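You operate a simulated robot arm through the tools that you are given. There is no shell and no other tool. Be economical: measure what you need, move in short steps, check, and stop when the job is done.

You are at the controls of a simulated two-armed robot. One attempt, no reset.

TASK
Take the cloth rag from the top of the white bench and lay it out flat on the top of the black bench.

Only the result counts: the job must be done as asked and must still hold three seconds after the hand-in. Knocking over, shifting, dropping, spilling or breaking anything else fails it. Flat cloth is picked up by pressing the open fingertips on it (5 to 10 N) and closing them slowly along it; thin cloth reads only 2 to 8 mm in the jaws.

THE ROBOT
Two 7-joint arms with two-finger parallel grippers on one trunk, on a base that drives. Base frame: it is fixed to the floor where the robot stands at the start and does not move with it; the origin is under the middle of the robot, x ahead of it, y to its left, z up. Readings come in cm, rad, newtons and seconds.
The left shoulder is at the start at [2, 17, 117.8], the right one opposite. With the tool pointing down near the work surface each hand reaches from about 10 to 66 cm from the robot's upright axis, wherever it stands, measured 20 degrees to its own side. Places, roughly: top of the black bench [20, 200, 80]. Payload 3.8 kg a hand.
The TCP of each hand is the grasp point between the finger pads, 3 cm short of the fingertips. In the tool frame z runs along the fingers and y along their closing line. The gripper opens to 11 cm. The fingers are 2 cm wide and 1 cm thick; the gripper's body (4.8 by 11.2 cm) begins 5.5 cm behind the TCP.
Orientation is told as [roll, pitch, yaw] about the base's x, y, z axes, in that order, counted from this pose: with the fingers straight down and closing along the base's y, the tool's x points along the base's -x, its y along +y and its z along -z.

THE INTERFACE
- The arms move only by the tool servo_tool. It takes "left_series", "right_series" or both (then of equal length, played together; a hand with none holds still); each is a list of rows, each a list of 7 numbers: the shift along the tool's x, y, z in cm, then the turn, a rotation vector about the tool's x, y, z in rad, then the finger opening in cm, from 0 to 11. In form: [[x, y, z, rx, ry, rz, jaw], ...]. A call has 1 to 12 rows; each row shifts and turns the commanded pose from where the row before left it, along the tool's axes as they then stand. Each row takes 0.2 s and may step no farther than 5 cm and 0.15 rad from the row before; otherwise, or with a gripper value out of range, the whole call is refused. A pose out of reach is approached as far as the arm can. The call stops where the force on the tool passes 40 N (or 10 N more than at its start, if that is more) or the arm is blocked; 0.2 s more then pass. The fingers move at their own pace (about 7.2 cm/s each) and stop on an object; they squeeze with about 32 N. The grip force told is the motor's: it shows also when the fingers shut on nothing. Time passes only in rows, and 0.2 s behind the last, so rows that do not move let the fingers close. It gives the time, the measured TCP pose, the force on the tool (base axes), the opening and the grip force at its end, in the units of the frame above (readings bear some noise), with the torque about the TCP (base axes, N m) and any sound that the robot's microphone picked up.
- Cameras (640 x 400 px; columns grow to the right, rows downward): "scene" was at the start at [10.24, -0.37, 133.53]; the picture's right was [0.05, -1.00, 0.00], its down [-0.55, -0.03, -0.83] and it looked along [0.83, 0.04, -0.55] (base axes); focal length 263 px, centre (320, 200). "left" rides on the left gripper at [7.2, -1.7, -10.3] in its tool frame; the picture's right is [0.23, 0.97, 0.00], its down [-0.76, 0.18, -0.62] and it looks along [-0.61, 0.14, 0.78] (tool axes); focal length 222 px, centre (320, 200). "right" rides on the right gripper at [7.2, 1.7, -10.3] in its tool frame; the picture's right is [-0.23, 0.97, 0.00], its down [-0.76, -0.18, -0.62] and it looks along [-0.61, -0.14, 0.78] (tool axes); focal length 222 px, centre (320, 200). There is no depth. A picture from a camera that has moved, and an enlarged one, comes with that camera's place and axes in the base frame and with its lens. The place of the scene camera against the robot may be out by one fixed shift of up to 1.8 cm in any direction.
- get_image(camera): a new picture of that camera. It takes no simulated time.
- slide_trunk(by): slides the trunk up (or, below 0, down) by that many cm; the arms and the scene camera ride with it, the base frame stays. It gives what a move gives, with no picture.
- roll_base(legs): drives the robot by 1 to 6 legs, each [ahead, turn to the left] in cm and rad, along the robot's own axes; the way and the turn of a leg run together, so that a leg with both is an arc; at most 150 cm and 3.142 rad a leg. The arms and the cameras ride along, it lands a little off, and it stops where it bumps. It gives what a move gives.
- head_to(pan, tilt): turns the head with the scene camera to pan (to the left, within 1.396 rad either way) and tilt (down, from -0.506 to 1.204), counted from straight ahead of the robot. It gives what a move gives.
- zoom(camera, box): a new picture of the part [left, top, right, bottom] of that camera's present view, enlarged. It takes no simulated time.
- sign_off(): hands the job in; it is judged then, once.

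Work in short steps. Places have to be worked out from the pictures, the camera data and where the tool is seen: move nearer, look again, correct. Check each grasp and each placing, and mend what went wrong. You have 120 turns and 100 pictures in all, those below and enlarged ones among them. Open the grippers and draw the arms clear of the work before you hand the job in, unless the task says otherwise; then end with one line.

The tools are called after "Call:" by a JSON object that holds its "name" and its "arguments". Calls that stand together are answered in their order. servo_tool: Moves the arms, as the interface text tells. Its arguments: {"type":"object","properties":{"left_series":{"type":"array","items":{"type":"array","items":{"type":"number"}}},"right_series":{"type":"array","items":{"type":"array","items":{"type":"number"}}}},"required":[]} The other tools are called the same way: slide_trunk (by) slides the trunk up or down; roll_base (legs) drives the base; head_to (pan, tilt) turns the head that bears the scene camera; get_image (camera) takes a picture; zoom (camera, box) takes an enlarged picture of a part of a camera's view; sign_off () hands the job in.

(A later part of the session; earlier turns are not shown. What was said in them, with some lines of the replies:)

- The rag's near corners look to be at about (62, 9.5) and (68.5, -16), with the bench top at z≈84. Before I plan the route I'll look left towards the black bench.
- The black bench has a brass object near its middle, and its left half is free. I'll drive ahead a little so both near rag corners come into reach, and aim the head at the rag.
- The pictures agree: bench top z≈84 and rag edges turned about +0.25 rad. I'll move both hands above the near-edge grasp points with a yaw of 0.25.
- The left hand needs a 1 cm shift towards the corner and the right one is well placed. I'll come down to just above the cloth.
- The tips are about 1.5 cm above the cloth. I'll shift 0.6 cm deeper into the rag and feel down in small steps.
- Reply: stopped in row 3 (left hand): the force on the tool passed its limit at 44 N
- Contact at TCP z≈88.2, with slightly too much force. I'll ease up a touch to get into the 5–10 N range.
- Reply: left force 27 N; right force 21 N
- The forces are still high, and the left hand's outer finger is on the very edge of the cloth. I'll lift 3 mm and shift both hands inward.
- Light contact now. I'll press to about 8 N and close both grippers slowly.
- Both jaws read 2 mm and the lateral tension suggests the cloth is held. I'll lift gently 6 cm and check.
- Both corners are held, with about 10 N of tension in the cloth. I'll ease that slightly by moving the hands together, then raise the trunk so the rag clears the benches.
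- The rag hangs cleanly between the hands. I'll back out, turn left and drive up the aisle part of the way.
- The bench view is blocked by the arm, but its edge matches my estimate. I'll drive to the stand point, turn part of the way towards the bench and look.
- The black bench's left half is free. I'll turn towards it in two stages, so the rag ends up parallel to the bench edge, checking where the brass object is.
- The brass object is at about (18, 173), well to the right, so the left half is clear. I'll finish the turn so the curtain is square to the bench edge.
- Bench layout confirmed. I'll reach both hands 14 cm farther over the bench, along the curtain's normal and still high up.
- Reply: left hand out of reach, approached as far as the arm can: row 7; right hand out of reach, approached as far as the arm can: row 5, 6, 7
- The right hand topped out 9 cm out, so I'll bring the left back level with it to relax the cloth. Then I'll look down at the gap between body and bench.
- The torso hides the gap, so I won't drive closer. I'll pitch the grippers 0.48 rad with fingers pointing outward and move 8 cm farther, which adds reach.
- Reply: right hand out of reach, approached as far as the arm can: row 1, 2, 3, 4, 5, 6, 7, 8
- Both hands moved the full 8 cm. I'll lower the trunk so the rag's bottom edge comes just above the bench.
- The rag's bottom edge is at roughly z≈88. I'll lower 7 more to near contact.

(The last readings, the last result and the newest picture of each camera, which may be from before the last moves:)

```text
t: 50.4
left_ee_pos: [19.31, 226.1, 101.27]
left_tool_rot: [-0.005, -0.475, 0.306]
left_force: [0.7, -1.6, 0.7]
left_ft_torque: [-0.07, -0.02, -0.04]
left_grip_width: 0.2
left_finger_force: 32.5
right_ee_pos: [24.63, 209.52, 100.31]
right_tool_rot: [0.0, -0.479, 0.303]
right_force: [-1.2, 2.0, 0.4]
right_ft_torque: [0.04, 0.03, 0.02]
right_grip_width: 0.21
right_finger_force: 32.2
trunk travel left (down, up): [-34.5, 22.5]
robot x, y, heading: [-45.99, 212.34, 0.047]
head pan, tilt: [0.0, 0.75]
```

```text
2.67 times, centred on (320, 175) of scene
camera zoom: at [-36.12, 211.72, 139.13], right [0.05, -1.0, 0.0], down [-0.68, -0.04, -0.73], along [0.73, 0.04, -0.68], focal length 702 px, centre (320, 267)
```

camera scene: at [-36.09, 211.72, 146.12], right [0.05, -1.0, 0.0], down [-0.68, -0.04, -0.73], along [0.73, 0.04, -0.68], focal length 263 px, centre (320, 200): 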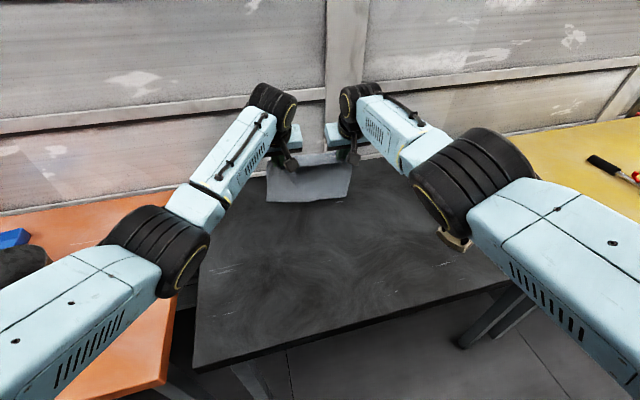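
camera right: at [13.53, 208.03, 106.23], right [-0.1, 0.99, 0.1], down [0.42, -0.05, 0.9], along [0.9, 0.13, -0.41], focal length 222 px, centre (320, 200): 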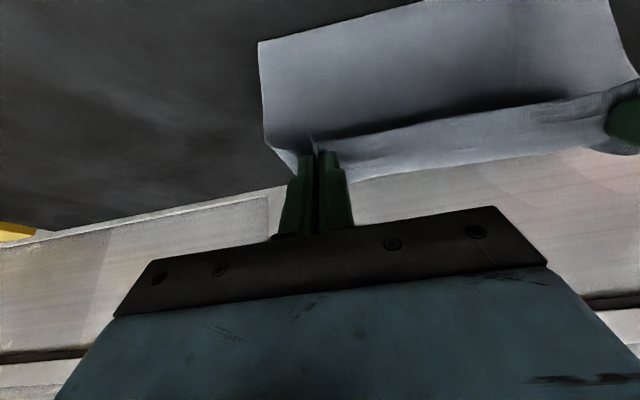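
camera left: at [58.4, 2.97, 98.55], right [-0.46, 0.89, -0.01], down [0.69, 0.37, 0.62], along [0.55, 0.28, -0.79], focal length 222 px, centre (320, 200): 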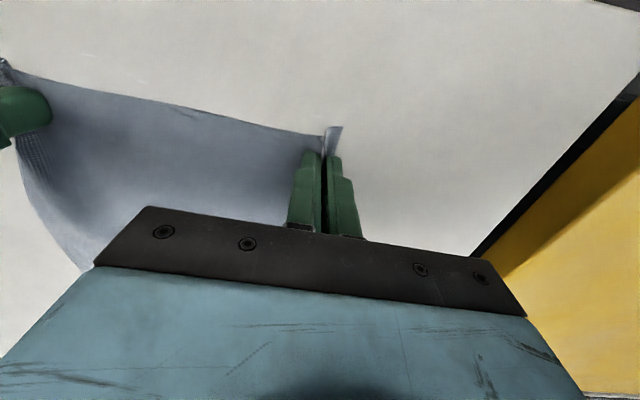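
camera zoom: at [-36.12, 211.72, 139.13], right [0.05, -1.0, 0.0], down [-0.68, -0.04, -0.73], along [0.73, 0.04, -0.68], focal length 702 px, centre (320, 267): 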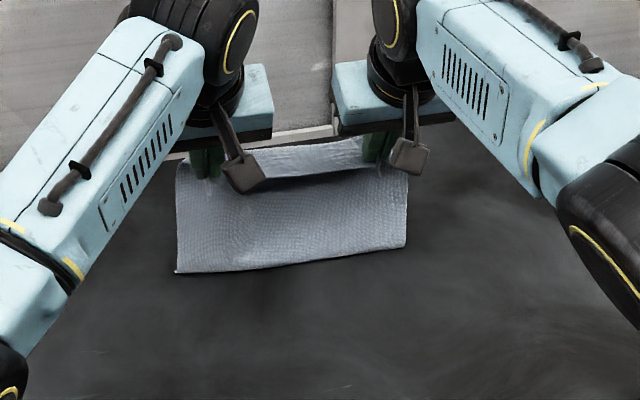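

The bottom edge is at or near contact and leaning slightly outward. I'll start the arc, drawing the hands back and down together, and stop partway to check.

Call:
{"name": "servo_tool", "arguments": {"left_series": [[1.7, 0, -0.16, 0, 0, 0, 0], [1.7, 0, -0.16, 0, 0, 0, 0], [1.7, 0, -0.16, 0, 0, 0, 0], [1.67, 0, 0.3, 0, 0, 0, 0], [1.67, 0, 0.3, 0, 0, 0, 0], [1.67, 0, 0.3, 0, 0, 0, 0], [1.54, 0, 0.73, 0, 0, 0, 0], [1.54, 0, 0.73, 0, 0, 0, 0], [1.54, 0, 0.73, 0, 0, 0, 0], [0, 0, 0, 0, 0, 0, 0]], "right_series": [[1.7, 0, -0.16, 0, 0, 0, 0], [1.7, 0, -0.16, 0, 0, 0, 0], [1.7, 0, -0.16, 0, 0, 0, 0], [1.67, 0, 0.3, 0, 0, 0, 0], [1.67, 0, 0.3, 0, 0, 0, 0], [1.67, 0, 0.3, 0, 0, 0, 0], [1.54, 0, 0.73, 0, 0, 0, 0], [1.54, 0, 0.73, 0, 0, 0, 0], [1.54, 0, 0.73, 0, 0, 0, 0], [0, 0, 0, 0, 0, 0, 0]]}}

Call:
{"name": "get_image", "arguments": {"camera": "right"}}

Call:
{"name": "zoom", "arguments": {"camera": "scene", "box": [200, 100, 440, 250]}}

```text
t: 52.6
left_ee_pos: [7.79, 222.45, 92.18]
left_tool_rot: [-0.006, -0.476, 0.305]
left_force: [0.4, -1.1, 0.0]
left_ft_torque: [-0.03, -0.02, -0.02]
left_grip_width: 0.2
left_finger_force: 32.2
right_ee_pos: [13.32, 206.2, 91.16]
right_tool_rot: [0.0, -0.479, 0.304]
right_force: [-1.0, 1.4, 0.6]
right_ft_torque: [0.08, 0.0, 0.04]
right_grip_width: 0.2
right_finger_force: 32.3
trunk travel left (down, up): [-34.5, 22.5]
robot x, y, heading: [-45.44, 212.06, 0.056]
head pan, tilt: [0.0, 0.75]
```

```text
69 pictures are left
camera right: at [2.17, 204.5, 96.97], right [-0.1, 0.99, 0.1], down [0.42, -0.05, 0.9], along [0.9, 0.13, -0.42], focal length 222 px, centre (320, 200)
```

right: 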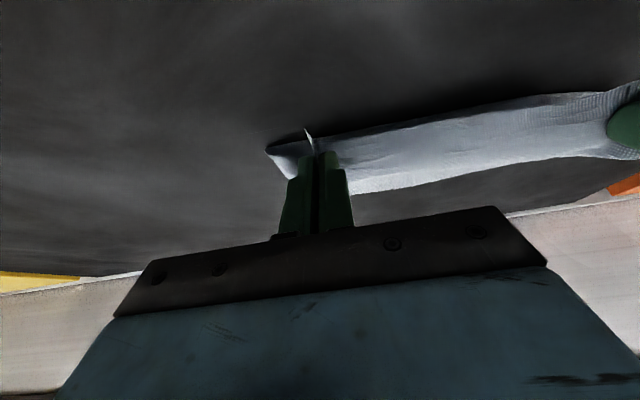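

```text
2.67 times, centred on (320, 175) of scene
camera zoom: at [-36.07, 211.73, 139.12], right [0.05, -1.0, 0.0], down [-0.68, -0.04, -0.73], along [0.73, 0.04, -0.68], focal length 702 px, centre (320, 267)
```

zoom: 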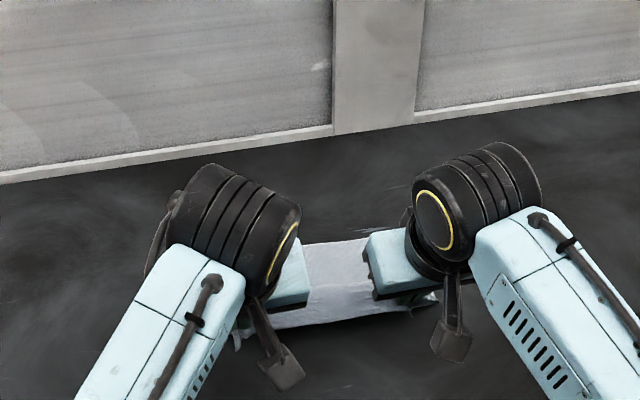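

The cloth is unfolding away from the hands as intended. I'll continue back and down until the tips are about 1.5 cm above the bench.

Call:
{"name": "servo_tool", "arguments": {"left_series": [[1.98, 0, 1.11, 0, 0, 0, 0], [1.98, 0, 1.11, 0, 0, 0, 0], [1.98, 0, 1.11, 0, 0, 0, 0], [1.98, 0, 1.11, 0, 0, 0, 0], [0, 0, 0, 0, 0, 0, 0]], "right_series": [[1.87, 0, 0.89, 0, 0, 0, 0], [1.87, 0, 0.89, 0, 0, 0, 0], [1.87, 0, 0.89, 0, 0, 0, 0], [1.87, 0, 0.89, 0, 0, 0, 0], [0, 0, 0, 0, 0, 0, 0]]}}

Call:
{"name": "get_image", "arguments": {"camera": "right"}}

Call:
{"name": "get_image", "arguments": {"camera": "scene"}}

```text
t: 53.4
left_ee_pos: [5.35, 221.25, 88.21]
left_tool_rot: [-0.023, -0.51, 0.312]
left_force: [-2.3, -0.2, 16.0]
left_ft_torque: [-0.01, 0.07, 0.0]
left_grip_width: 0.19
left_finger_force: 31.9
right_ee_pos: [10.84, 205.47, 88.18]
right_tool_rot: [0.001, -0.523, 0.301]
right_force: [-2.6, -0.3, 14.1]
right_ft_torque: [0.03, 0.05, 0.02]
right_grip_width: 0.19
right_finger_force: 32.0
trunk travel left (down, up): [-34.5, 22.5]
robot x, y, heading: [-45.82, 211.91, 0.049]
head pan, tilt: [0.0, 0.75]
stopped in row 4 (right hand): the force on the tool passed its limit at 49 N (the readings are from after the stop); the commanded pose is now the measured one
```

```text
67 pictures are left
camera right: at [-0.49, 203.67, 93.61], right [-0.1, 0.99, 0.12], down [0.39, -0.07, 0.92], along [0.92, 0.14, -0.37], focal length 222 px, centre (320, 200)
```

right: 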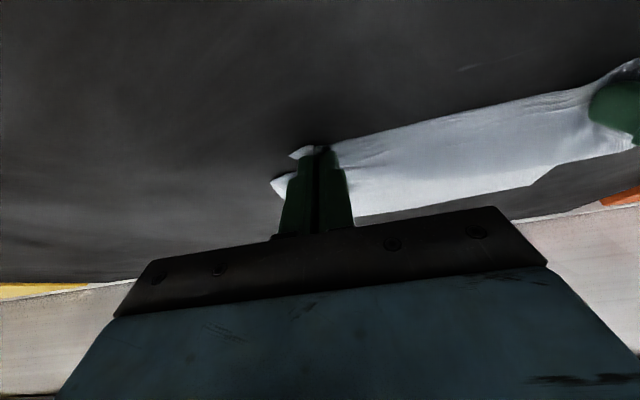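

```text
66 pictures are left
camera scene: at [-36.18, 211.7, 139.15], right [0.05, -1.0, 0.0], down [-0.68, -0.04, -0.73], along [0.73, 0.04, -0.68], focal length 263 px, centre (320, 200)
```

scene: 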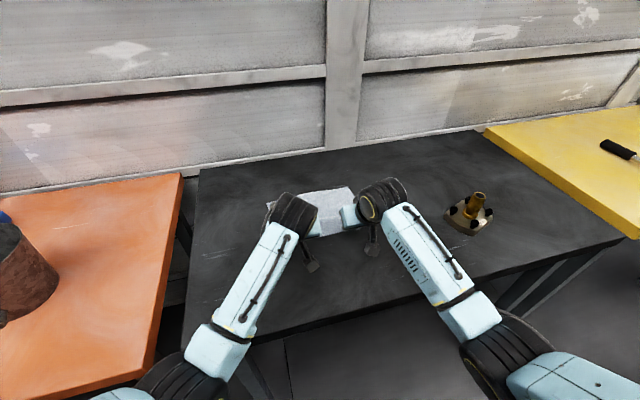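

The bench top is at z≈85, and the far edge is about 16 cm from the hands, so a few cm of slack remain. I'll lift 0.6 cm and drag back 4 cm to pull it straight.

Call:
{"name": "servo_tool", "arguments": {"left_series": [[-0.29, 0, -0.52, 0, 0, 0, 0], [0.87, 0, -0.49, 0, 0, 0, 0], [0.87, 0, -0.49, 0, 0, 0, 0], [0.87, 0, -0.49, 0, 0, 0, 0], [0.87, 0, -0.49, 0, 0, 0, 0], [0, 0, 0, 0, 0, 0, 0]], "right_series": [[-0.29, 0, -0.52, 0, 0, 0, 0], [0.87, 0, -0.49, 0, 0, 0, 0], [0.87, 0, -0.49, 0, 0, 0, 0], [0.87, 0, -0.49, 0, 0, 0, 0], [0.87, 0, -0.49, 0, 0, 0, 0], [0, 0, 0, 0, 0, 0, 0]]}}

Call:
{"name": "zoom", "arguments": {"camera": "scene", "box": [200, 130, 440, 280]}}

Call:
{"name": "get_image", "arguments": {"camera": "left"}}

```text
t: 54.8
left_ee_pos: [1.32, 220.1, 88.61]
left_tool_rot: [-0.016, -0.504, 0.31]
left_force: [-0.2, -0.6, -0.2]
left_ft_torque: [0.0, -0.01, 0.01]
left_grip_width: 0.19
left_finger_force: 31.8
right_ee_pos: [7.08, 204.11, 88.34]
right_tool_rot: [0.002, -0.513, 0.302]
right_force: [1.0, -0.2, -0.1]
right_ft_torque: [-0.04, 0.0, 0.03]
right_grip_width: 0.17
right_finger_force: 31.6
trunk travel left (down, up): [-34.5, 22.5]
robot x, y, heading: [-45.8, 211.64, 0.051]
head pan, tilt: [0.0, 0.75]
```

```text
2.67 times, centred on (320, 205) of scene
camera zoom: at [-36.05, 211.74, 139.12], right [0.05, -1.0, 0.0], down [-0.68, -0.04, -0.73], along [0.73, 0.04, -0.68], focal length 702 px, centre (320, 187)
```

zoom: 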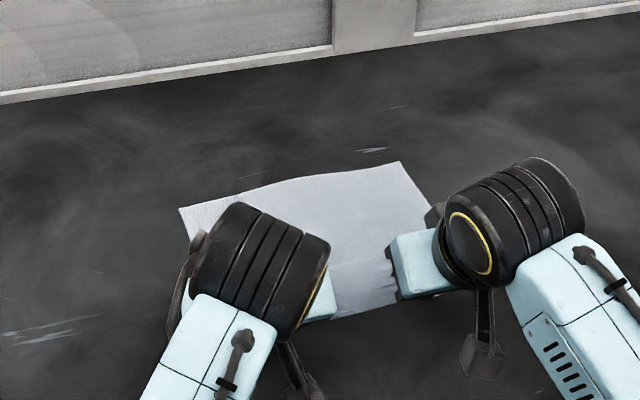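

```text
64 pictures are left
camera left: at [-8.92, 215.32, 94.23], right [-0.48, 0.87, -0.12], down [0.29, 0.29, 0.91], along [0.83, 0.4, -0.4], focal length 222 px, centre (320, 200)
```

left: 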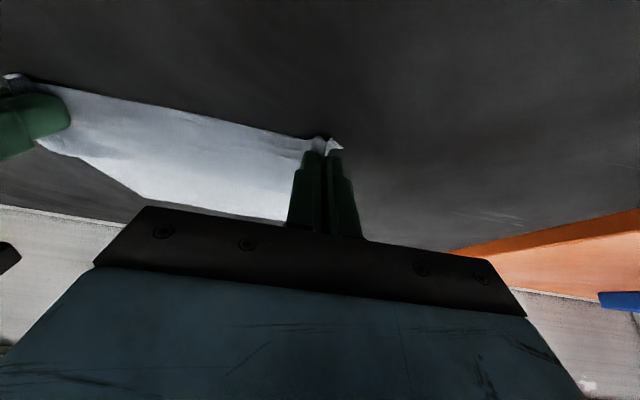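

Nearly taut and flat. I'll bring the grippers back to vertical, which pulls the tips another 1.4 cm back, and spread the hands slightly to tension the near edge.

Call:
{"name": "servo_tool", "arguments": {"left_series": [[0, 0, -0.3, 0, 0.125, 0, 0], [0, 0, 0, 0, 0.125, 0, 0], [0, 0, 0, 0, 0.125, 0, 0], [0, 0, 0, 0, 0.125, 0, 0], [0, 0.15, 0, 0, 0, 0, 0], [0, 0, 0, 0, 0, 0, 0]], "right_series": [[0, 0, -0.5, 0, 0.125, 0, 0], [0, 0, 0, 0, 0.125, 0, 0], [0, 0, 0, 0, 0.125, 0, 0], [0, 0, 0, 0, 0.13, 0, 0], [0, -0.15, 0, 0, 0, 0, 0], [0, 0, 0, 0, 0, 0, 0]]}}

Call:
{"name": "zoom", "arguments": {"camera": "scene", "box": [200, 130, 440, 280]}}

Call:
{"name": "get_image", "arguments": {"camera": "left"}}

Call:
{"name": "get_image", "arguments": {"camera": "right"}}

```text
t: 56.2
left_ee_pos: [1.27, 220.28, 88.73]
left_tool_rot: [-0.016, -0.002, 0.301]
left_force: [0.7, -0.9, 0.0]
left_ft_torque: [-0.04, 0.0, 0.04]
left_grip_width: 0.2
left_finger_force: 32.0
right_ee_pos: [6.82, 203.99, 88.8]
right_tool_rot: [0.001, -0.009, 0.304]
right_force: [-1.4, 1.9, -0.4]
right_ft_torque: [0.04, 0.0, 0.02]
right_grip_width: 0.17
right_finger_force: 32.0
trunk travel left (down, up): [-34.5, 22.5]
robot x, y, heading: [-45.63, 211.67, 0.049]
head pan, tilt: [0.0, 0.75]
```

```text
2.67 times, centred on (320, 205) of scene
camera zoom: at [-36.05, 211.74, 139.12], right [0.05, -1.0, 0.0], down [-0.68, -0.04, -0.73], along [0.73, 0.04, -0.68], focal length 702 px, centre (320, 187)
```

zoom: 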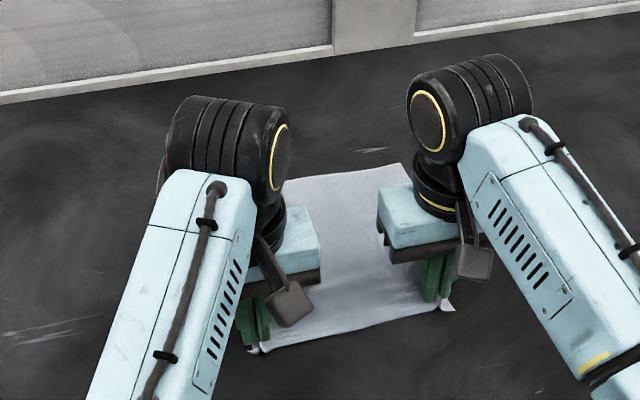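

```text
62 pictures are left
camera left: at [-5.21, 216.7, 99.08], right [-0.51, 0.86, -0.02], down [0.67, 0.41, 0.62], along [0.54, 0.3, -0.78], focal length 222 px, centre (320, 200)
```

left: 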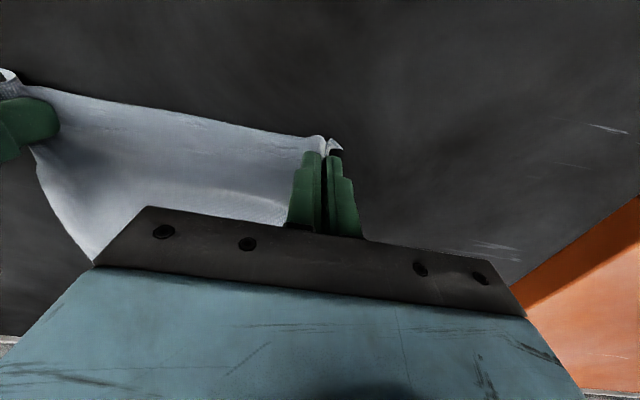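

```text
61 pictures are left
camera right: at [-0.61, 203.45, 99.14], right [-0.07, 1.0, 0.0], down [0.77, 0.06, 0.63], along [0.63, 0.05, -0.78], focal length 222 px, centre (320, 200)
```

right: 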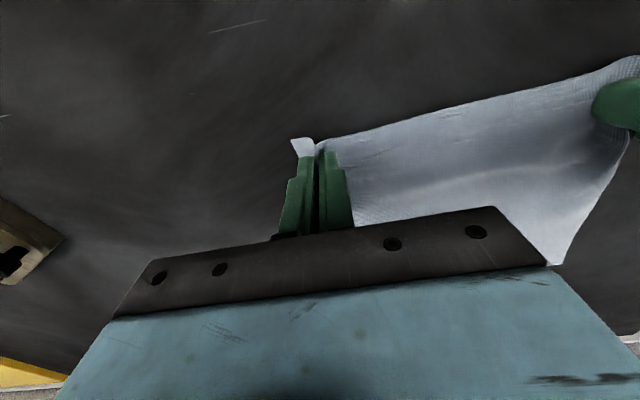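

The cloth lies flat with only the pinches left. I'll press the tips lightly down and open them slowly, so they spread the folds as they open.

Call:
{"name": "servo_tool", "arguments": {"left_series": [[0, 0, 0.3, 0, 0, 0, 0], [0, 0, 0.25, 0, 0, 0, 0], [0, 0, 0, 0, 0, 0, 0]], "right_series": [[0, 0, 0.3, 0, 0, 0, 0], [0, 0, 0.32, 0, 0, 0, 0], [0, 0, 0, 0, 0, 0, 0]]}}

```text
t: 57.0
left_ee_pos: [1.19, 220.15, 88.13]
left_tool_rot: [-0.016, -0.002, 0.301]
left_force: [0.5, -2.0, 0.1]
left_ft_torque: [-0.02, -0.06, 0.01]
left_grip_width: 0.2
left_finger_force: 32.8
right_ee_pos: [6.76, 203.95, 88.23]
right_tool_rot: [0.003, -0.01, 0.303]
right_force: [-0.9, 0.8, 3.2]
right_ft_torque: [0.08, 0.09, 0.02]
right_grip_width: 0.21
right_finger_force: 31.7
trunk travel left (down, up): [-34.5, 22.5]
robot x, y, heading: [-45.69, 211.75, 0.051]
head pan, tilt: [0.0, 0.75]
```

Almost in contact. I'll press another fraction and open slowly.

Call:
{"name": "servo_tool", "arguments": {"left_series": [[0, 0, 0.13, 0, 0, 0, 0], [0, 0, 0, 0, 0, 0, 0.5], [0, 0, 0, 0, 0, 0, 1], [0, 0, 0, 0, 0, 0, 1.5], [0, 0, 0, 0, 0, 0, 2], [0, 0, 0, 0, 0, 0, 2.5], [0, 0, 0, 0, 0, 0, 3], [0, 0, 0, 0, 0, 0, 3.5], [0, 0, 0, 0, 0, 0, 4], [0, 0, 0, 0, 0, 0, 4.5], [0, 0, 0, 0, 0, 0, 5], [0, 0, 0, 0, 0, 0, 5]], "right_series": [[0, 0, 0.05, 0, 0, 0, 0], [0, 0, 0, 0, 0, 0, 0.5], [0, 0, 0, 0, 0, 0, 1], [0, 0, 0, 0, 0, 0, 1.5], [0, 0, 0, 0, 0, 0, 2], [0, 0, 0, 0, 0, 0, 2.5], [0, 0, 0, 0, 0, 0, 3], [0, 0, 0, 0, 0, 0, 3.5], [0, 0, 0, 0, 0, 0, 4], [0, 0, 0, 0, 0, 0, 4.5], [0, 0, 0, 0, 0, 0, 5], [0, 0, 0, 0, 0, 0, 5]]}}

Call:
{"name": "get_image", "arguments": {"camera": "left"}}

Call:
{"name": "get_image", "arguments": {"camera": "right"}}

```text
t: 59.6
left_ee_pos: [1.17, 220.2, 88.29]
left_tool_rot: [-0.016, -0.004, 0.302]
left_force: [0.7, -1.8, 12.0]
left_ft_torque: [0.26, 0.08, 0.0]
left_grip_width: 4.9
left_finger_force: 0.2
right_ee_pos: [6.8, 203.93, 88.27]
right_tool_rot: [0.002, -0.011, 0.302]
right_force: [-0.3, -0.1, 1.2]
right_ft_torque: [0.0, -0.01, 0.0]
right_grip_width: 5.0
right_finger_force: 0.0
trunk travel left (down, up): [-34.5, 22.5]
robot x, y, heading: [-45.73, 211.92, 0.054]
head pan, tilt: [0.0, 0.75]
```

```text
60 pictures are left
camera left: at [-5.25, 216.66, 98.46], right [-0.51, 0.86, -0.02], down [0.67, 0.41, 0.62], along [0.54, 0.3, -0.78], focal length 222 px, centre (320, 200)
```

left: 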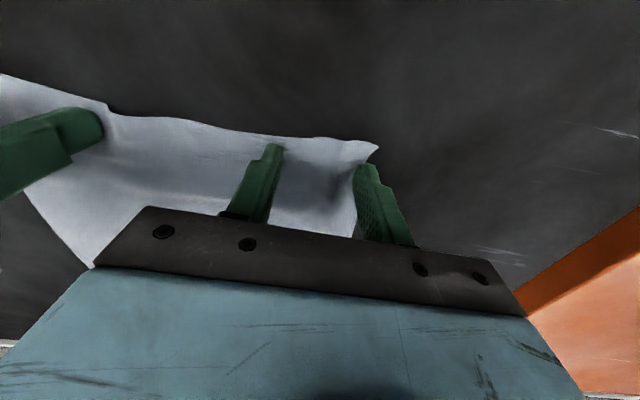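

```text
59 pictures are left
camera right: at [-0.68, 203.39, 98.5], right [-0.07, 1.0, 0.0], down [0.77, 0.05, 0.63], along [0.63, 0.05, -0.78], focal length 222 px, centre (320, 200)
```

right: 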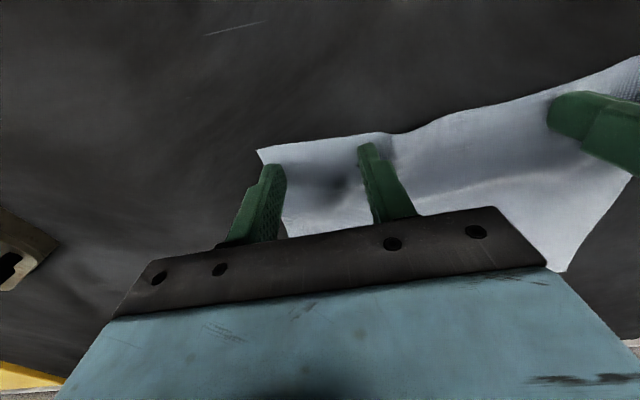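

The pinches spread out nicely. I'll lift straight up and look.

Call:
{"name": "servo_tool", "arguments": {"left_series": [[0, 0, -0.5, 0, 0, 0, 5], [0, 0, -1.5, 0, 0, 0, 5], [0, 0, -4, 0, 0, 0, 5], [0, 4, -4, 0, 0, 0, 5], [0, 5, -3, 0, 0, 0, 5], [0, 5, 0, 0, 0, 0, 5], [0, 0, 0, 0, 0, 0, 5]], "right_series": [[0, 0, -0.5, 0, 0, 0, 5], [0, 0, -1.5, 0, 0, 0, 5], [0, 0, -4, 0, 0, 0, 5], [0, 0, -4, 0, 0, 0, 5], [2, -4, -4, 0, 0, 0, 5], [2, -5, -4, 0, 0, 0, 5], [0, 0, 0, 0, 0, 0, 5]]}}

Call:
{"name": "zoom", "arguments": {"camera": "scene", "box": [200, 130, 440, 280]}}

Call:
{"name": "get_image", "arguments": {"camera": "scene"}}

```text
refused: row 4 steps farther than a row can; nothing moved
```

```text
2.67 times, centred on (320, 205) of scene
camera zoom: at [-36.14, 211.69, 139.13], right [0.05, -1.0, 0.0], down [-0.68, -0.04, -0.73], along [0.73, 0.04, -0.68], focal length 702 px, centre (320, 187)
```

zoom: 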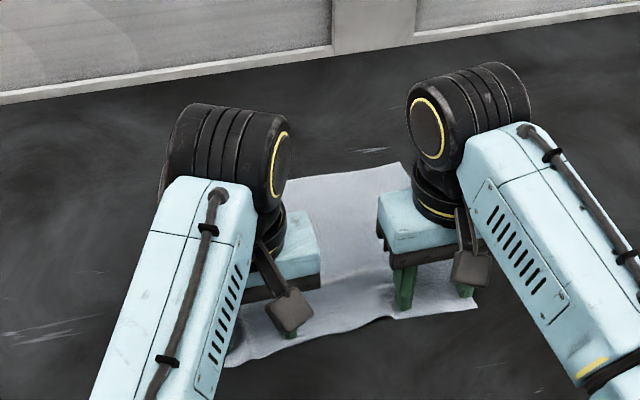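

```text
57 pictures are left
camera scene: at [-36.14, 211.69, 139.13], right [0.05, -1.0, 0.0], down [-0.68, -0.04, -0.73], along [0.73, 0.04, -0.68], focal length 263 px, centre (320, 200)
```

scene: 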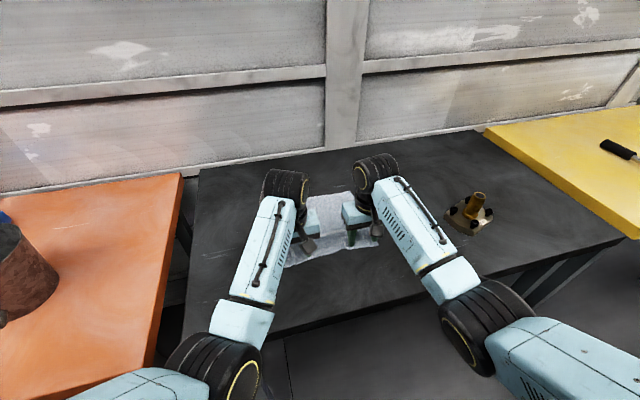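

That call was refused because a step was too long. I'll lift straight up in smaller rows, then draw back.

Call:
{"name": "servo_tool", "arguments": {"left_series": [[0, 0, -0.5, 0, 0, 0, 5], [0, 0, -1.5, 0, 0, 0, 5], [0, 0, -4, 0, 0, 0, 5], [0, 0, -4, 0, 0, 0, 5], [0, 0, -4, 0, 0, 0, 5], [0, 4, -2, 0, 0, 0, 5], [0, 4, 0, 0, 0, 0, 5], [0, 4, 0, 0, 0, 0, 5], [0, 0, 0, 0, 0, 0, 5]], "right_series": [[0, 0, -0.5, 0, 0, 0, 5], [0, 0, -1.5, 0, 0, 0, 5], [0, 0, -4, 0, 0, 0, 5], [0, 0, -4, 0, 0, 0, 5], [0, 0, -4, 0, 0, 0, 5], [2, 0, -4, 0, 0, 0, 5], [3, -3, 0, 0, 0, 0, 5], [3, -3, 0, 0, 0, 0, 5], [0, 0, 0, 0, 0, 0, 5]]}}

Call:
{"name": "zoom", "arguments": {"camera": "scene", "box": [200, 130, 440, 280]}}

Call:
{"name": "get_image", "arguments": {"camera": "left"}}

Call:
{"name": "get_image", "arguments": {"camera": "right"}}

```text
t: 61.8
left_ee_pos: [5.4, 233.92, 95.99]
left_tool_rot: [0.02, -0.014, 0.335]
left_force: [0.6, -0.8, -0.7]
left_ft_torque: [0.01, 0.01, 0.01]
left_grip_width: 4.99
left_finger_force: 0.0
left hand out of reach, approached as far as the arm can: row 3, 4, 5, 6, 7, 8
right_ee_pos: [0.7, 195.8, 106.01]
right_tool_rot: [0.002, -0.011, 0.303]
right_force: [0.1, 0.1, 0.2]
right_ft_torque: [-0.01, 0.01, 0.0]
right_grip_width: 5.01
right_finger_force: 0.0
trunk travel left (down, up): [-34.5, 22.5]
robot x, y, heading: [-45.82, 211.66, 0.055]
head pan, tilt: [0.0, 0.75]
stopped in row 9 (left hand): the arm was blocked; the commanded pose is now the measured one
```

```text
2.67 times, centred on (320, 205) of scene
camera zoom: at [-36.09, 211.74, 139.13], right [0.05, -1.0, 0.0], down [-0.68, -0.04, -0.73], along [0.73, 0.04, -0.68], focal length 702 px, centre (320, 187)
```

zoom: 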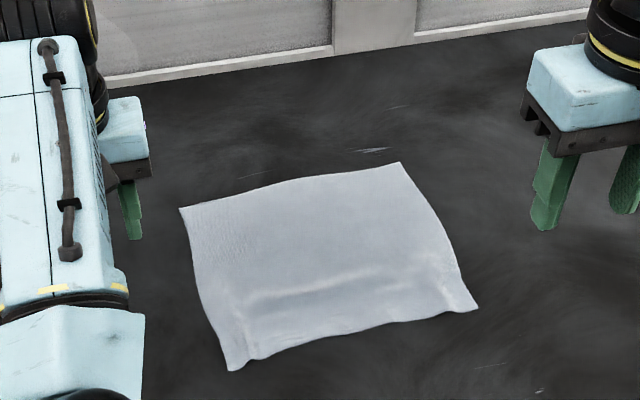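

```text
55 pictures are left
camera left: at [-0.95, 229.86, 106.22], right [-0.53, 0.85, 0.01], down [0.66, 0.4, 0.64], along [0.53, 0.35, -0.77], focal length 222 px, centre (320, 200)
```

left: 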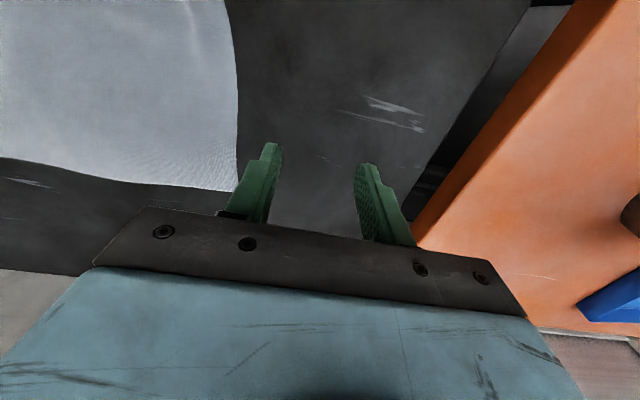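

```text
54 pictures are left
camera right: at [-6.81, 195.31, 116.44], right [-0.07, 1.0, 0.0], down [0.77, 0.06, 0.63], along [0.63, 0.05, -0.78], focal length 222 px, centre (320, 200)
```

right: 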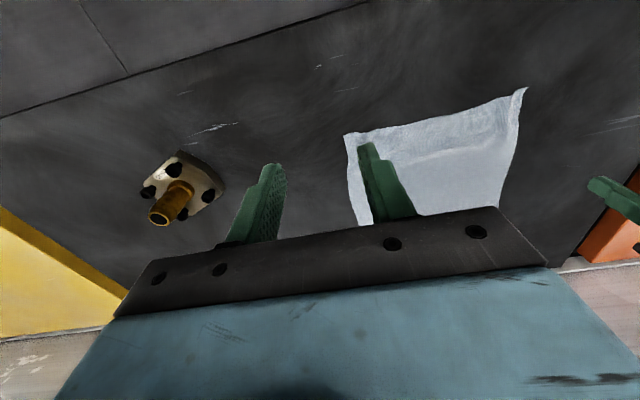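

The rag is laid out whole, with one low ridge near its front edge. I'll take a closer look at it.

Call:
{"name": "zoom", "arguments": {"camera": "scene", "box": [260, 180, 390, 275]}}

Call:
{"name": "zoom", "arguments": {"camera": "right", "box": [330, 70, 550, 220]}}

```text
4.21 times, centred on (325, 228) of scene
camera zoom: at [-36.09, 211.74, 139.13], right [0.05, -1.0, 0.0], down [-0.68, -0.04, -0.73], along [0.73, 0.04, -0.68], focal length 1109 px, centre (299, 84)
```

zoom: 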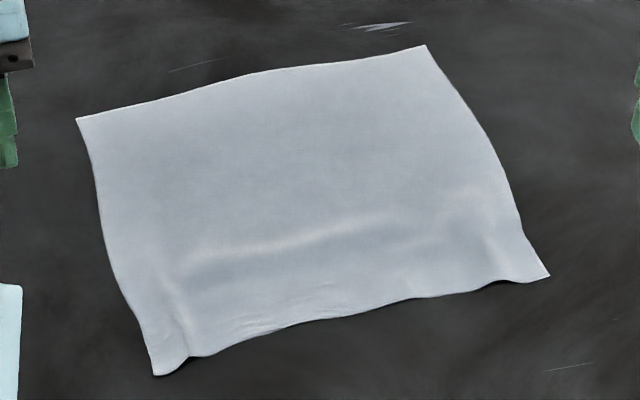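

```text
2.67 times, centred on (440, 145) of right
camera zoom: at [-6.81, 195.31, 116.44], right [-0.07, 1.0, 0.0], down [0.77, 0.06, 0.63], along [0.63, 0.05, -0.78], focal length 592 px, centre (0, 347)
```

zoom: 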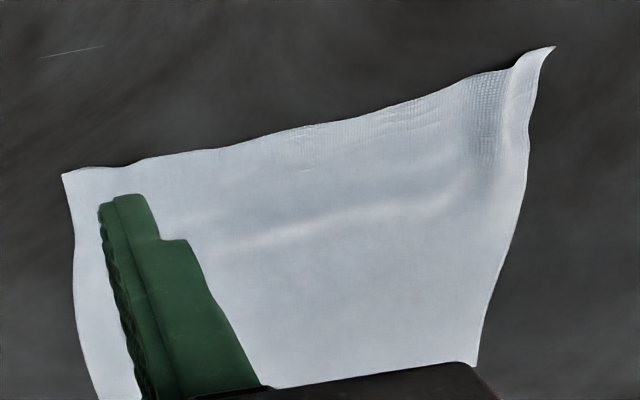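

A low ridge and about 2 cm of slack remain along the near edge. I'll bring closed fingertips just above each near corner and then smooth outward and back.

Call:
{"name": "servo_tool", "arguments": {"left_series": [[2.1, -2.55, 0, 0, 0, 0.033, 2], [2.1, -2.55, 0, 0, 0, 0, 0], [2.1, -2.55, 0, 0, 0, 0, 0], [2.1, -2.55, 0, 0, 0, 0, 0], [0, 0, 4, 0, 0, 0, 0], [0, 0, 2.7, 0, 0, 0, 0], [0, 0, 0, 0, 0, 0, 0]], "right_series": [[-2.14, 1.06, 4, 0, 0, 0, 2], [-2.14, 1.06, 4, 0, 0, 0, 0], [-2.14, 1.06, 4, 0, 0, 0, 0], [-2.14, 1.06, 3, 0, 0, 0, 0], [0, 0, 1, 0, 0, 0, 0], [0, 0, 0.7, 0, 0, 0, 0], [0, 0, 0, 0, 0, 0, 0]]}}

Call:
{"name": "get_image", "arguments": {"camera": "left"}}

Call:
{"name": "get_image", "arguments": {"camera": "right"}}

```text
t: 63.2
left_ee_pos: [3.65, 225.07, 88.04]
left_tool_rot: [0.058, -0.05, 0.332]
left_force: [-6.4, -0.2, 25.4]
left_ft_torque: [-0.19, 0.26, -0.04]
left_grip_width: 0.0
left_finger_force: 32.1
left hand out of reach, approached as far as the arm can: row 1, 2, 3, 4
right_ee_pos: [7.68, 202.38, 89.76]
right_tool_rot: [0.0, -0.009, 0.305]
right_force: [0.5, 1.5, 0.3]
right_ft_torque: [-0.01, 0.0, -0.02]
right_grip_width: 0.01
right_finger_force: 32.2
trunk travel left (down, up): [-34.5, 22.5]
robot x, y, heading: [-45.76, 212.11, 0.054]
head pan, tilt: [0.0, 0.75]
stopped in row 6 (left hand): the force on the tool passed its limit at 63 N (the readings are from after the stop); the commanded pose is now the measured one
```

```text
51 pictures are left
camera left: at [-2.98, 220.61, 97.95], right [-0.53, 0.84, 0.04], down [0.64, 0.37, 0.67], along [0.55, 0.39, -0.74], focal length 222 px, centre (320, 200)
```

left: 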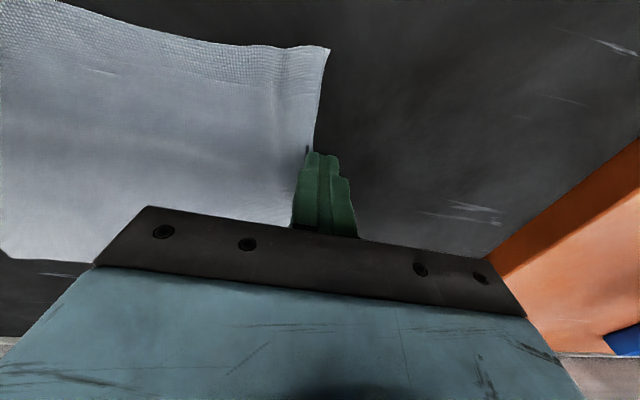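

```text
50 pictures are left
camera right: at [0.17, 201.88, 100.12], right [-0.08, 1.0, 0.0], down [0.77, 0.06, 0.63], along [0.63, 0.05, -0.78], focal length 222 px, centre (320, 200)
```

right: 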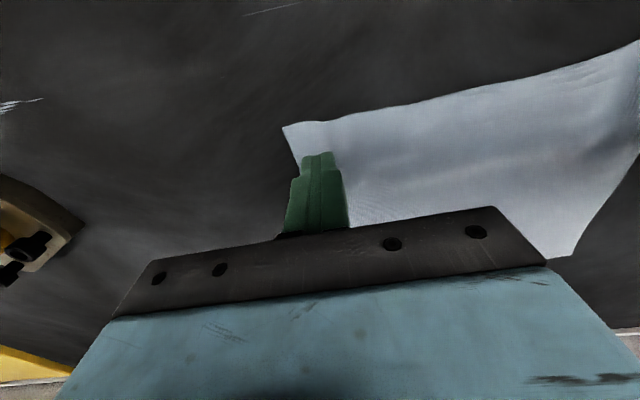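

The left arm is near a joint limit and came down beside the rag's left edge. I'll lift it and move it outward, off the cloth, keeping the right hand still.

Call:
{"name": "servo_tool", "arguments": {"left_series": [[0, 0, -0.5, 0, 0, 0, 0], [0, 0.5, -1, 0, 0, 0, 0], [-1, 1, -1.5, 0, 0, 0, 0], [-1, 1, -1.5, 0, 0, 0, 0], [0, 0, 0, 0, 0, 0, 0]]}}

Call:
{"name": "get_image", "arguments": {"camera": "scene"}}

```text
t: 64.4
left_ee_pos: [4.77, 227.59, 92.65]
left_tool_rot: [0.056, -0.045, 0.329]
left_force: [0.1, -0.5, -0.9]
left_ft_torque: [0.01, 0.0, -0.01]
left_grip_width: 0.01
left_finger_force: 31.4
right_ee_pos: [7.67, 202.46, 89.66]
right_tool_rot: [0.003, -0.011, 0.303]
right_force: [-0.4, 0.4, 0.1]
right_ft_torque: [-0.01, 0.0, 0.0]
right_grip_width: 0.0
right_finger_force: 31.8
trunk travel left (down, up): [-34.5, 22.5]
robot x, y, heading: [-45.87, 211.52, 0.054]
head pan, tilt: [0.0, 0.75]
```

```text
49 pictures are left
camera scene: at [-36.05, 211.72, 139.12], right [0.05, -1.0, 0.0], down [-0.68, -0.04, -0.73], along [0.73, 0.04, -0.68], focal length 263 px, centre (320, 200)
```

scene: 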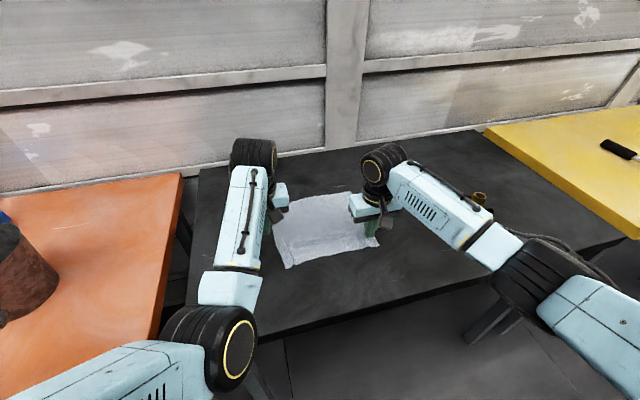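

Now the right hand presses lightly at the near-right corner and drags outward and back.

Call:
{"name": "servo_tool", "arguments": {"right_series": [[0, 0, 0.8, 0, 0, 0, 0], [0, 0, 0.6, 0, 0, 0, 0], [0, 0, 0.18, 0, 0, 0, 0], [0.2, -0.25, 0, 0, 0, 0, 0], [0.2, -0.25, 0, 0, 0, 0, 0], [0.2, -0.25, 0, 0, 0, 0, 0], [0.2, -0.25, 0, 0, 0, 0, 0], [0, 0, 0, 0, 0, 0, 0]]}}

Call:
{"name": "zoom", "arguments": {"camera": "scene", "box": [260, 180, 390, 275]}}

```text
t: 66.2
left_ee_pos: [4.55, 227.63, 92.59]
left_tool_rot: [0.056, -0.046, 0.332]
left_force: [-0.5, 0.4, 0.0]
left_ft_torque: [-0.01, 0.0, 0.0]
left_grip_width: 0.0
left_finger_force: 31.7
right_ee_pos: [7.24, 201.24, 88.07]
right_tool_rot: [0.002, -0.009, 0.304]
right_force: [0.4, 0.9, 3.6]
right_ft_torque: [0.01, 0.06, -0.03]
right_grip_width: 0.0
right_finger_force: 31.6
trunk travel left (down, up): [-34.5, 22.5]
robot x, y, heading: [-45.88, 212.23, 0.054]
head pan, tilt: [0.0, 0.75]
```

```text
4.21 times, centred on (325, 228) of scene
camera zoom: at [-36.08, 211.76, 139.13], right [0.05, -1.0, 0.0], down [-0.68, -0.04, -0.73], along [0.73, 0.04, -0.68], focal length 1109 px, centre (299, 84)
```

zoom: 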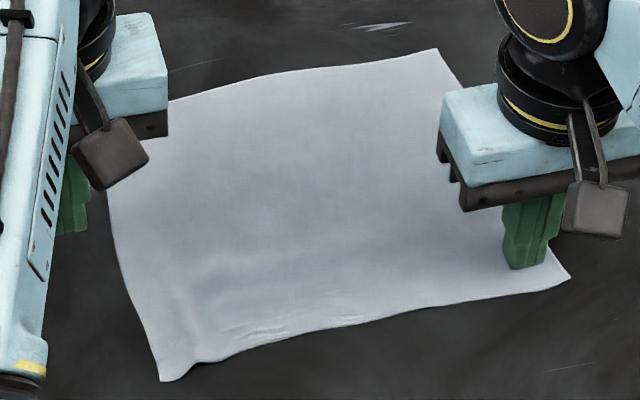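

That worked: the ridge is nearly gone. One more small pull, then lift off.

Call:
{"name": "servo_tool", "arguments": {"right_series": [[0, 0, 0.04, 0, 0, 0, 0], [0.1, -0.25, 0, 0, 0, 0, 0], [0.1, -0.25, 0, 0, 0, 0, 0], [0.1, -0.25, 0, 0, 0, 0, 0], [0, 0, 0, 0, 0, 0, 0], [0, 0, -1, 0, 0, 0, 0], [0, 0, -4, 0, 0, 0, 0], [0, 0, -4, 0, 0, 0, 0], [0, 0, -4, 0, 0, 0, 0], [2, -3, -3, 0, 0, 0, 0], [3, -3, 0, 0, 0, 0, 0], [0, 0, 0, 0, 0, 0, 0]]}}

Call:
{"name": "servo_tool", "arguments": {"left_series": [[0, 1.5, -0.5, 0, 0, 0, 0], [0, 1.5, -0.5, 0, 0, 0, 0], [0, 1.5, -0.5, 0, 0, 0, 0], [0, 1.5, 0, 0, 0, 0, 0], [0, 0, 0, 0, 0, 0, 0]]}}

Call:
{"name": "zoom", "arguments": {"camera": "scene", "box": [260, 180, 390, 275]}}

Call:
{"name": "get_image", "arguments": {"camera": "left"}}

```text
t: 68.8
left_ee_pos: [4.78, 227.65, 92.64]
left_tool_rot: [0.054, -0.043, 0.334]
left_force: [0.1, 0.2, 0.1]
left_ft_torque: [0.01, 0.01, -0.01]
left_grip_width: 0.0
left_finger_force: 32.0
right_ee_pos: [4.09, 193.08, 103.89]
right_tool_rot: [0.001, -0.009, 0.305]
right_force: [0.7, 0.2, -0.1]
right_ft_torque: [-0.04, -0.01, 0.02]
right_grip_width: 0.01
right_finger_force: 32.0
trunk travel left (down, up): [-34.5, 22.5]
robot x, y, heading: [-46.16, 211.8, 0.053]
head pan, tilt: [0.0, 0.75]
```

```text
t: 70.2
left_ee_pos: [1.88, 236.16, 93.63]
left_tool_rot: [0.103, -0.04, 0.357]
left_force: [1.0, 0.7, 0.0]
left_ft_torque: [0.01, 0.02, -0.02]
left_grip_width: 0.0
left_finger_force: 31.8
right_ee_pos: [4.1, 193.1, 103.93]
right_tool_rot: [0.0, -0.008, 0.303]
right_force: [0.4, 0.5, 0.7]
right_ft_torque: [0.04, -0.04, 0.0]
right_grip_width: 0.02
right_finger_force: 31.8
trunk travel left (down, up): [-34.5, 22.5]
robot x, y, heading: [-45.43, 211.94, 0.056]
head pan, tilt: [0.0, 0.75]
stopped in row 5 (left hand): the arm was blocked; the commanded pose is now the measured one
```

```text
4.21 times, centred on (325, 228) of scene
camera zoom: at [-36.06, 211.76, 139.12], right [0.05, -1.0, 0.0], down [-0.68, -0.04, -0.73], along [0.73, 0.04, -0.68], focal length 1109 px, centre (299, 84)
```

zoom: 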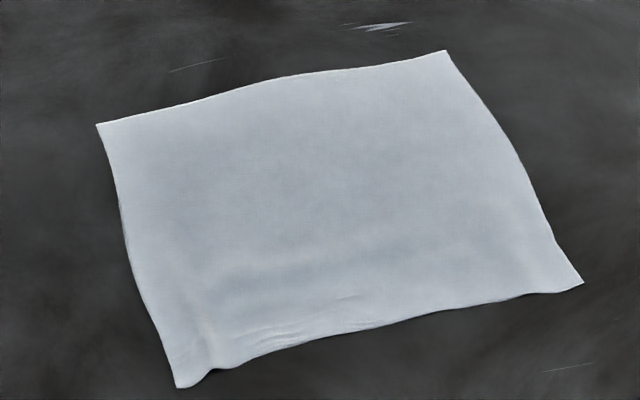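

```text
46 pictures are left
camera left: at [-4.24, 230.97, 103.34], right [-0.56, 0.83, 0.09], down [0.65, 0.36, 0.67], along [0.52, 0.43, -0.74], focal length 222 px, centre (320, 200)
```

left: 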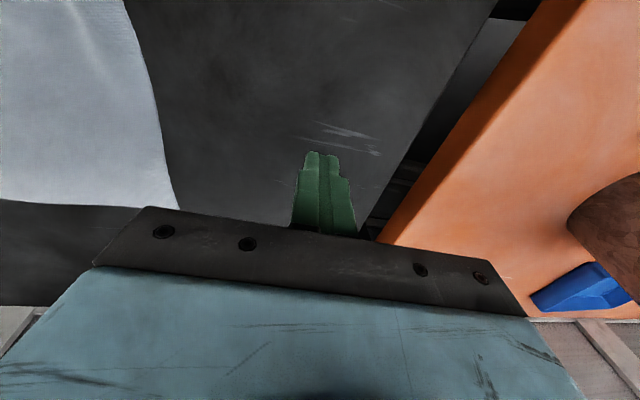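

The rag is flat on the black bench and both hands are off it. I'll raise the trunk, open the grippers and back away.

Call:
{"name": "slide_trunk", "arguments": {"by": 18}}

Call:
{"name": "servo_tool", "arguments": {"left_series": [[0, 0, 0, 0, 0, 0, 8], [0, 0, 0, 0, 0, 0, 8], [0, 0, 0, 0, 0, 0, 8]], "right_series": [[0, 0, 0, 0, 0, 0, 8], [0, 0, 0, 0, 0, 0, 8], [0, 0, 0, 0, 0, 0, 8]]}}

Call:
{"name": "roll_base", "arguments": {"legs": [[-25, 0]]}}

Call:
{"name": "get_image", "arguments": {"camera": "scene"}}

```text
t: 72.2
left_ee_pos: [2.06, 236.13, 111.57]
left_tool_rot: [0.103, -0.042, 0.36]
left_force: [0.3, -0.2, 0.5]
left_ft_torque: [0.03, 0.02, -0.01]
left_grip_width: 0.01
left_finger_force: 32.2
right_ee_pos: [4.15, 193.08, 121.95]
right_tool_rot: [0.0, -0.009, 0.305]
right_force: [-0.1, 0.8, -0.1]
right_ft_torque: [-0.02, 0.01, 0.03]
right_grip_width: 0.0
right_finger_force: 32.0
trunk travel left (down, up): [-52.5, 4.5]
robot x, y, heading: [-45.94, 211.82, 0.054]
head pan, tilt: [0.0, 0.75]
```

```text
t: 73.0
left_ee_pos: [1.97, 236.14, 111.58]
left_tool_rot: [0.103, -0.04, 0.361]
left_force: [-0.8, 0.1, -0.6]
left_ft_torque: [0.01, -0.02, 0.01]
left_grip_width: 7.99
left_finger_force: 0.2
right_ee_pos: [4.14, 193.07, 122.01]
right_tool_rot: [-0.001, -0.008, 0.304]
right_force: [0.0, 0.3, 0.3]
right_ft_torque: [-0.02, 0.02, -0.01]
right_grip_width: 7.99
right_finger_force: 0.1
trunk travel left (down, up): [-52.5, 4.5]
robot x, y, heading: [-45.99, 211.96, 0.06]
head pan, tilt: [0.0, 0.75]
```

```text
t: 74.8
left_ee_pos: [-23.17, 234.82, 111.57]
left_tool_rot: [0.103, -0.042, 0.358]
left_force: [0.2, -0.7, 0.5]
left_ft_torque: [-0.03, 0.01, -0.01]
left_grip_width: 8.01
left_finger_force: 0.2
right_ee_pos: [-21.04, 191.75, 122.03]
right_tool_rot: [-0.001, -0.01, 0.304]
right_force: [-0.2, 0.4, 0.1]
right_ft_torque: [0.0, -0.03, 0.01]
right_grip_width: 8.0
right_finger_force: 0.1
trunk travel left (down, up): [-52.5, 4.5]
robot x, y, heading: [-70.92, 210.61, 0.051]
head pan, tilt: [0.0, 0.75]
```

```text
45 pictures are left
camera scene: at [-61.2, 210.42, 157.12], right [0.05, -1.0, 0.0], down [-0.68, -0.04, -0.73], along [0.73, 0.04, -0.68], focal length 263 px, centre (320, 200)
```

scene: 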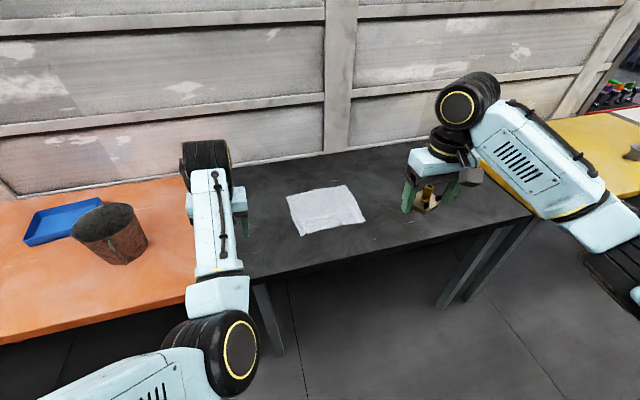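

The rag lies flat and fully on the black bench, the brass object has not moved and the arms are clear, so I'm handing in.

Call:
{"name": "sign_off", "arguments": {}}

```text
The job is handed in.
```

The rag is laid out flat on the black bench with only faint creases along its near edge. Nothing else was knocked or moved as far as the pictures show, and the grippers are open and clear.
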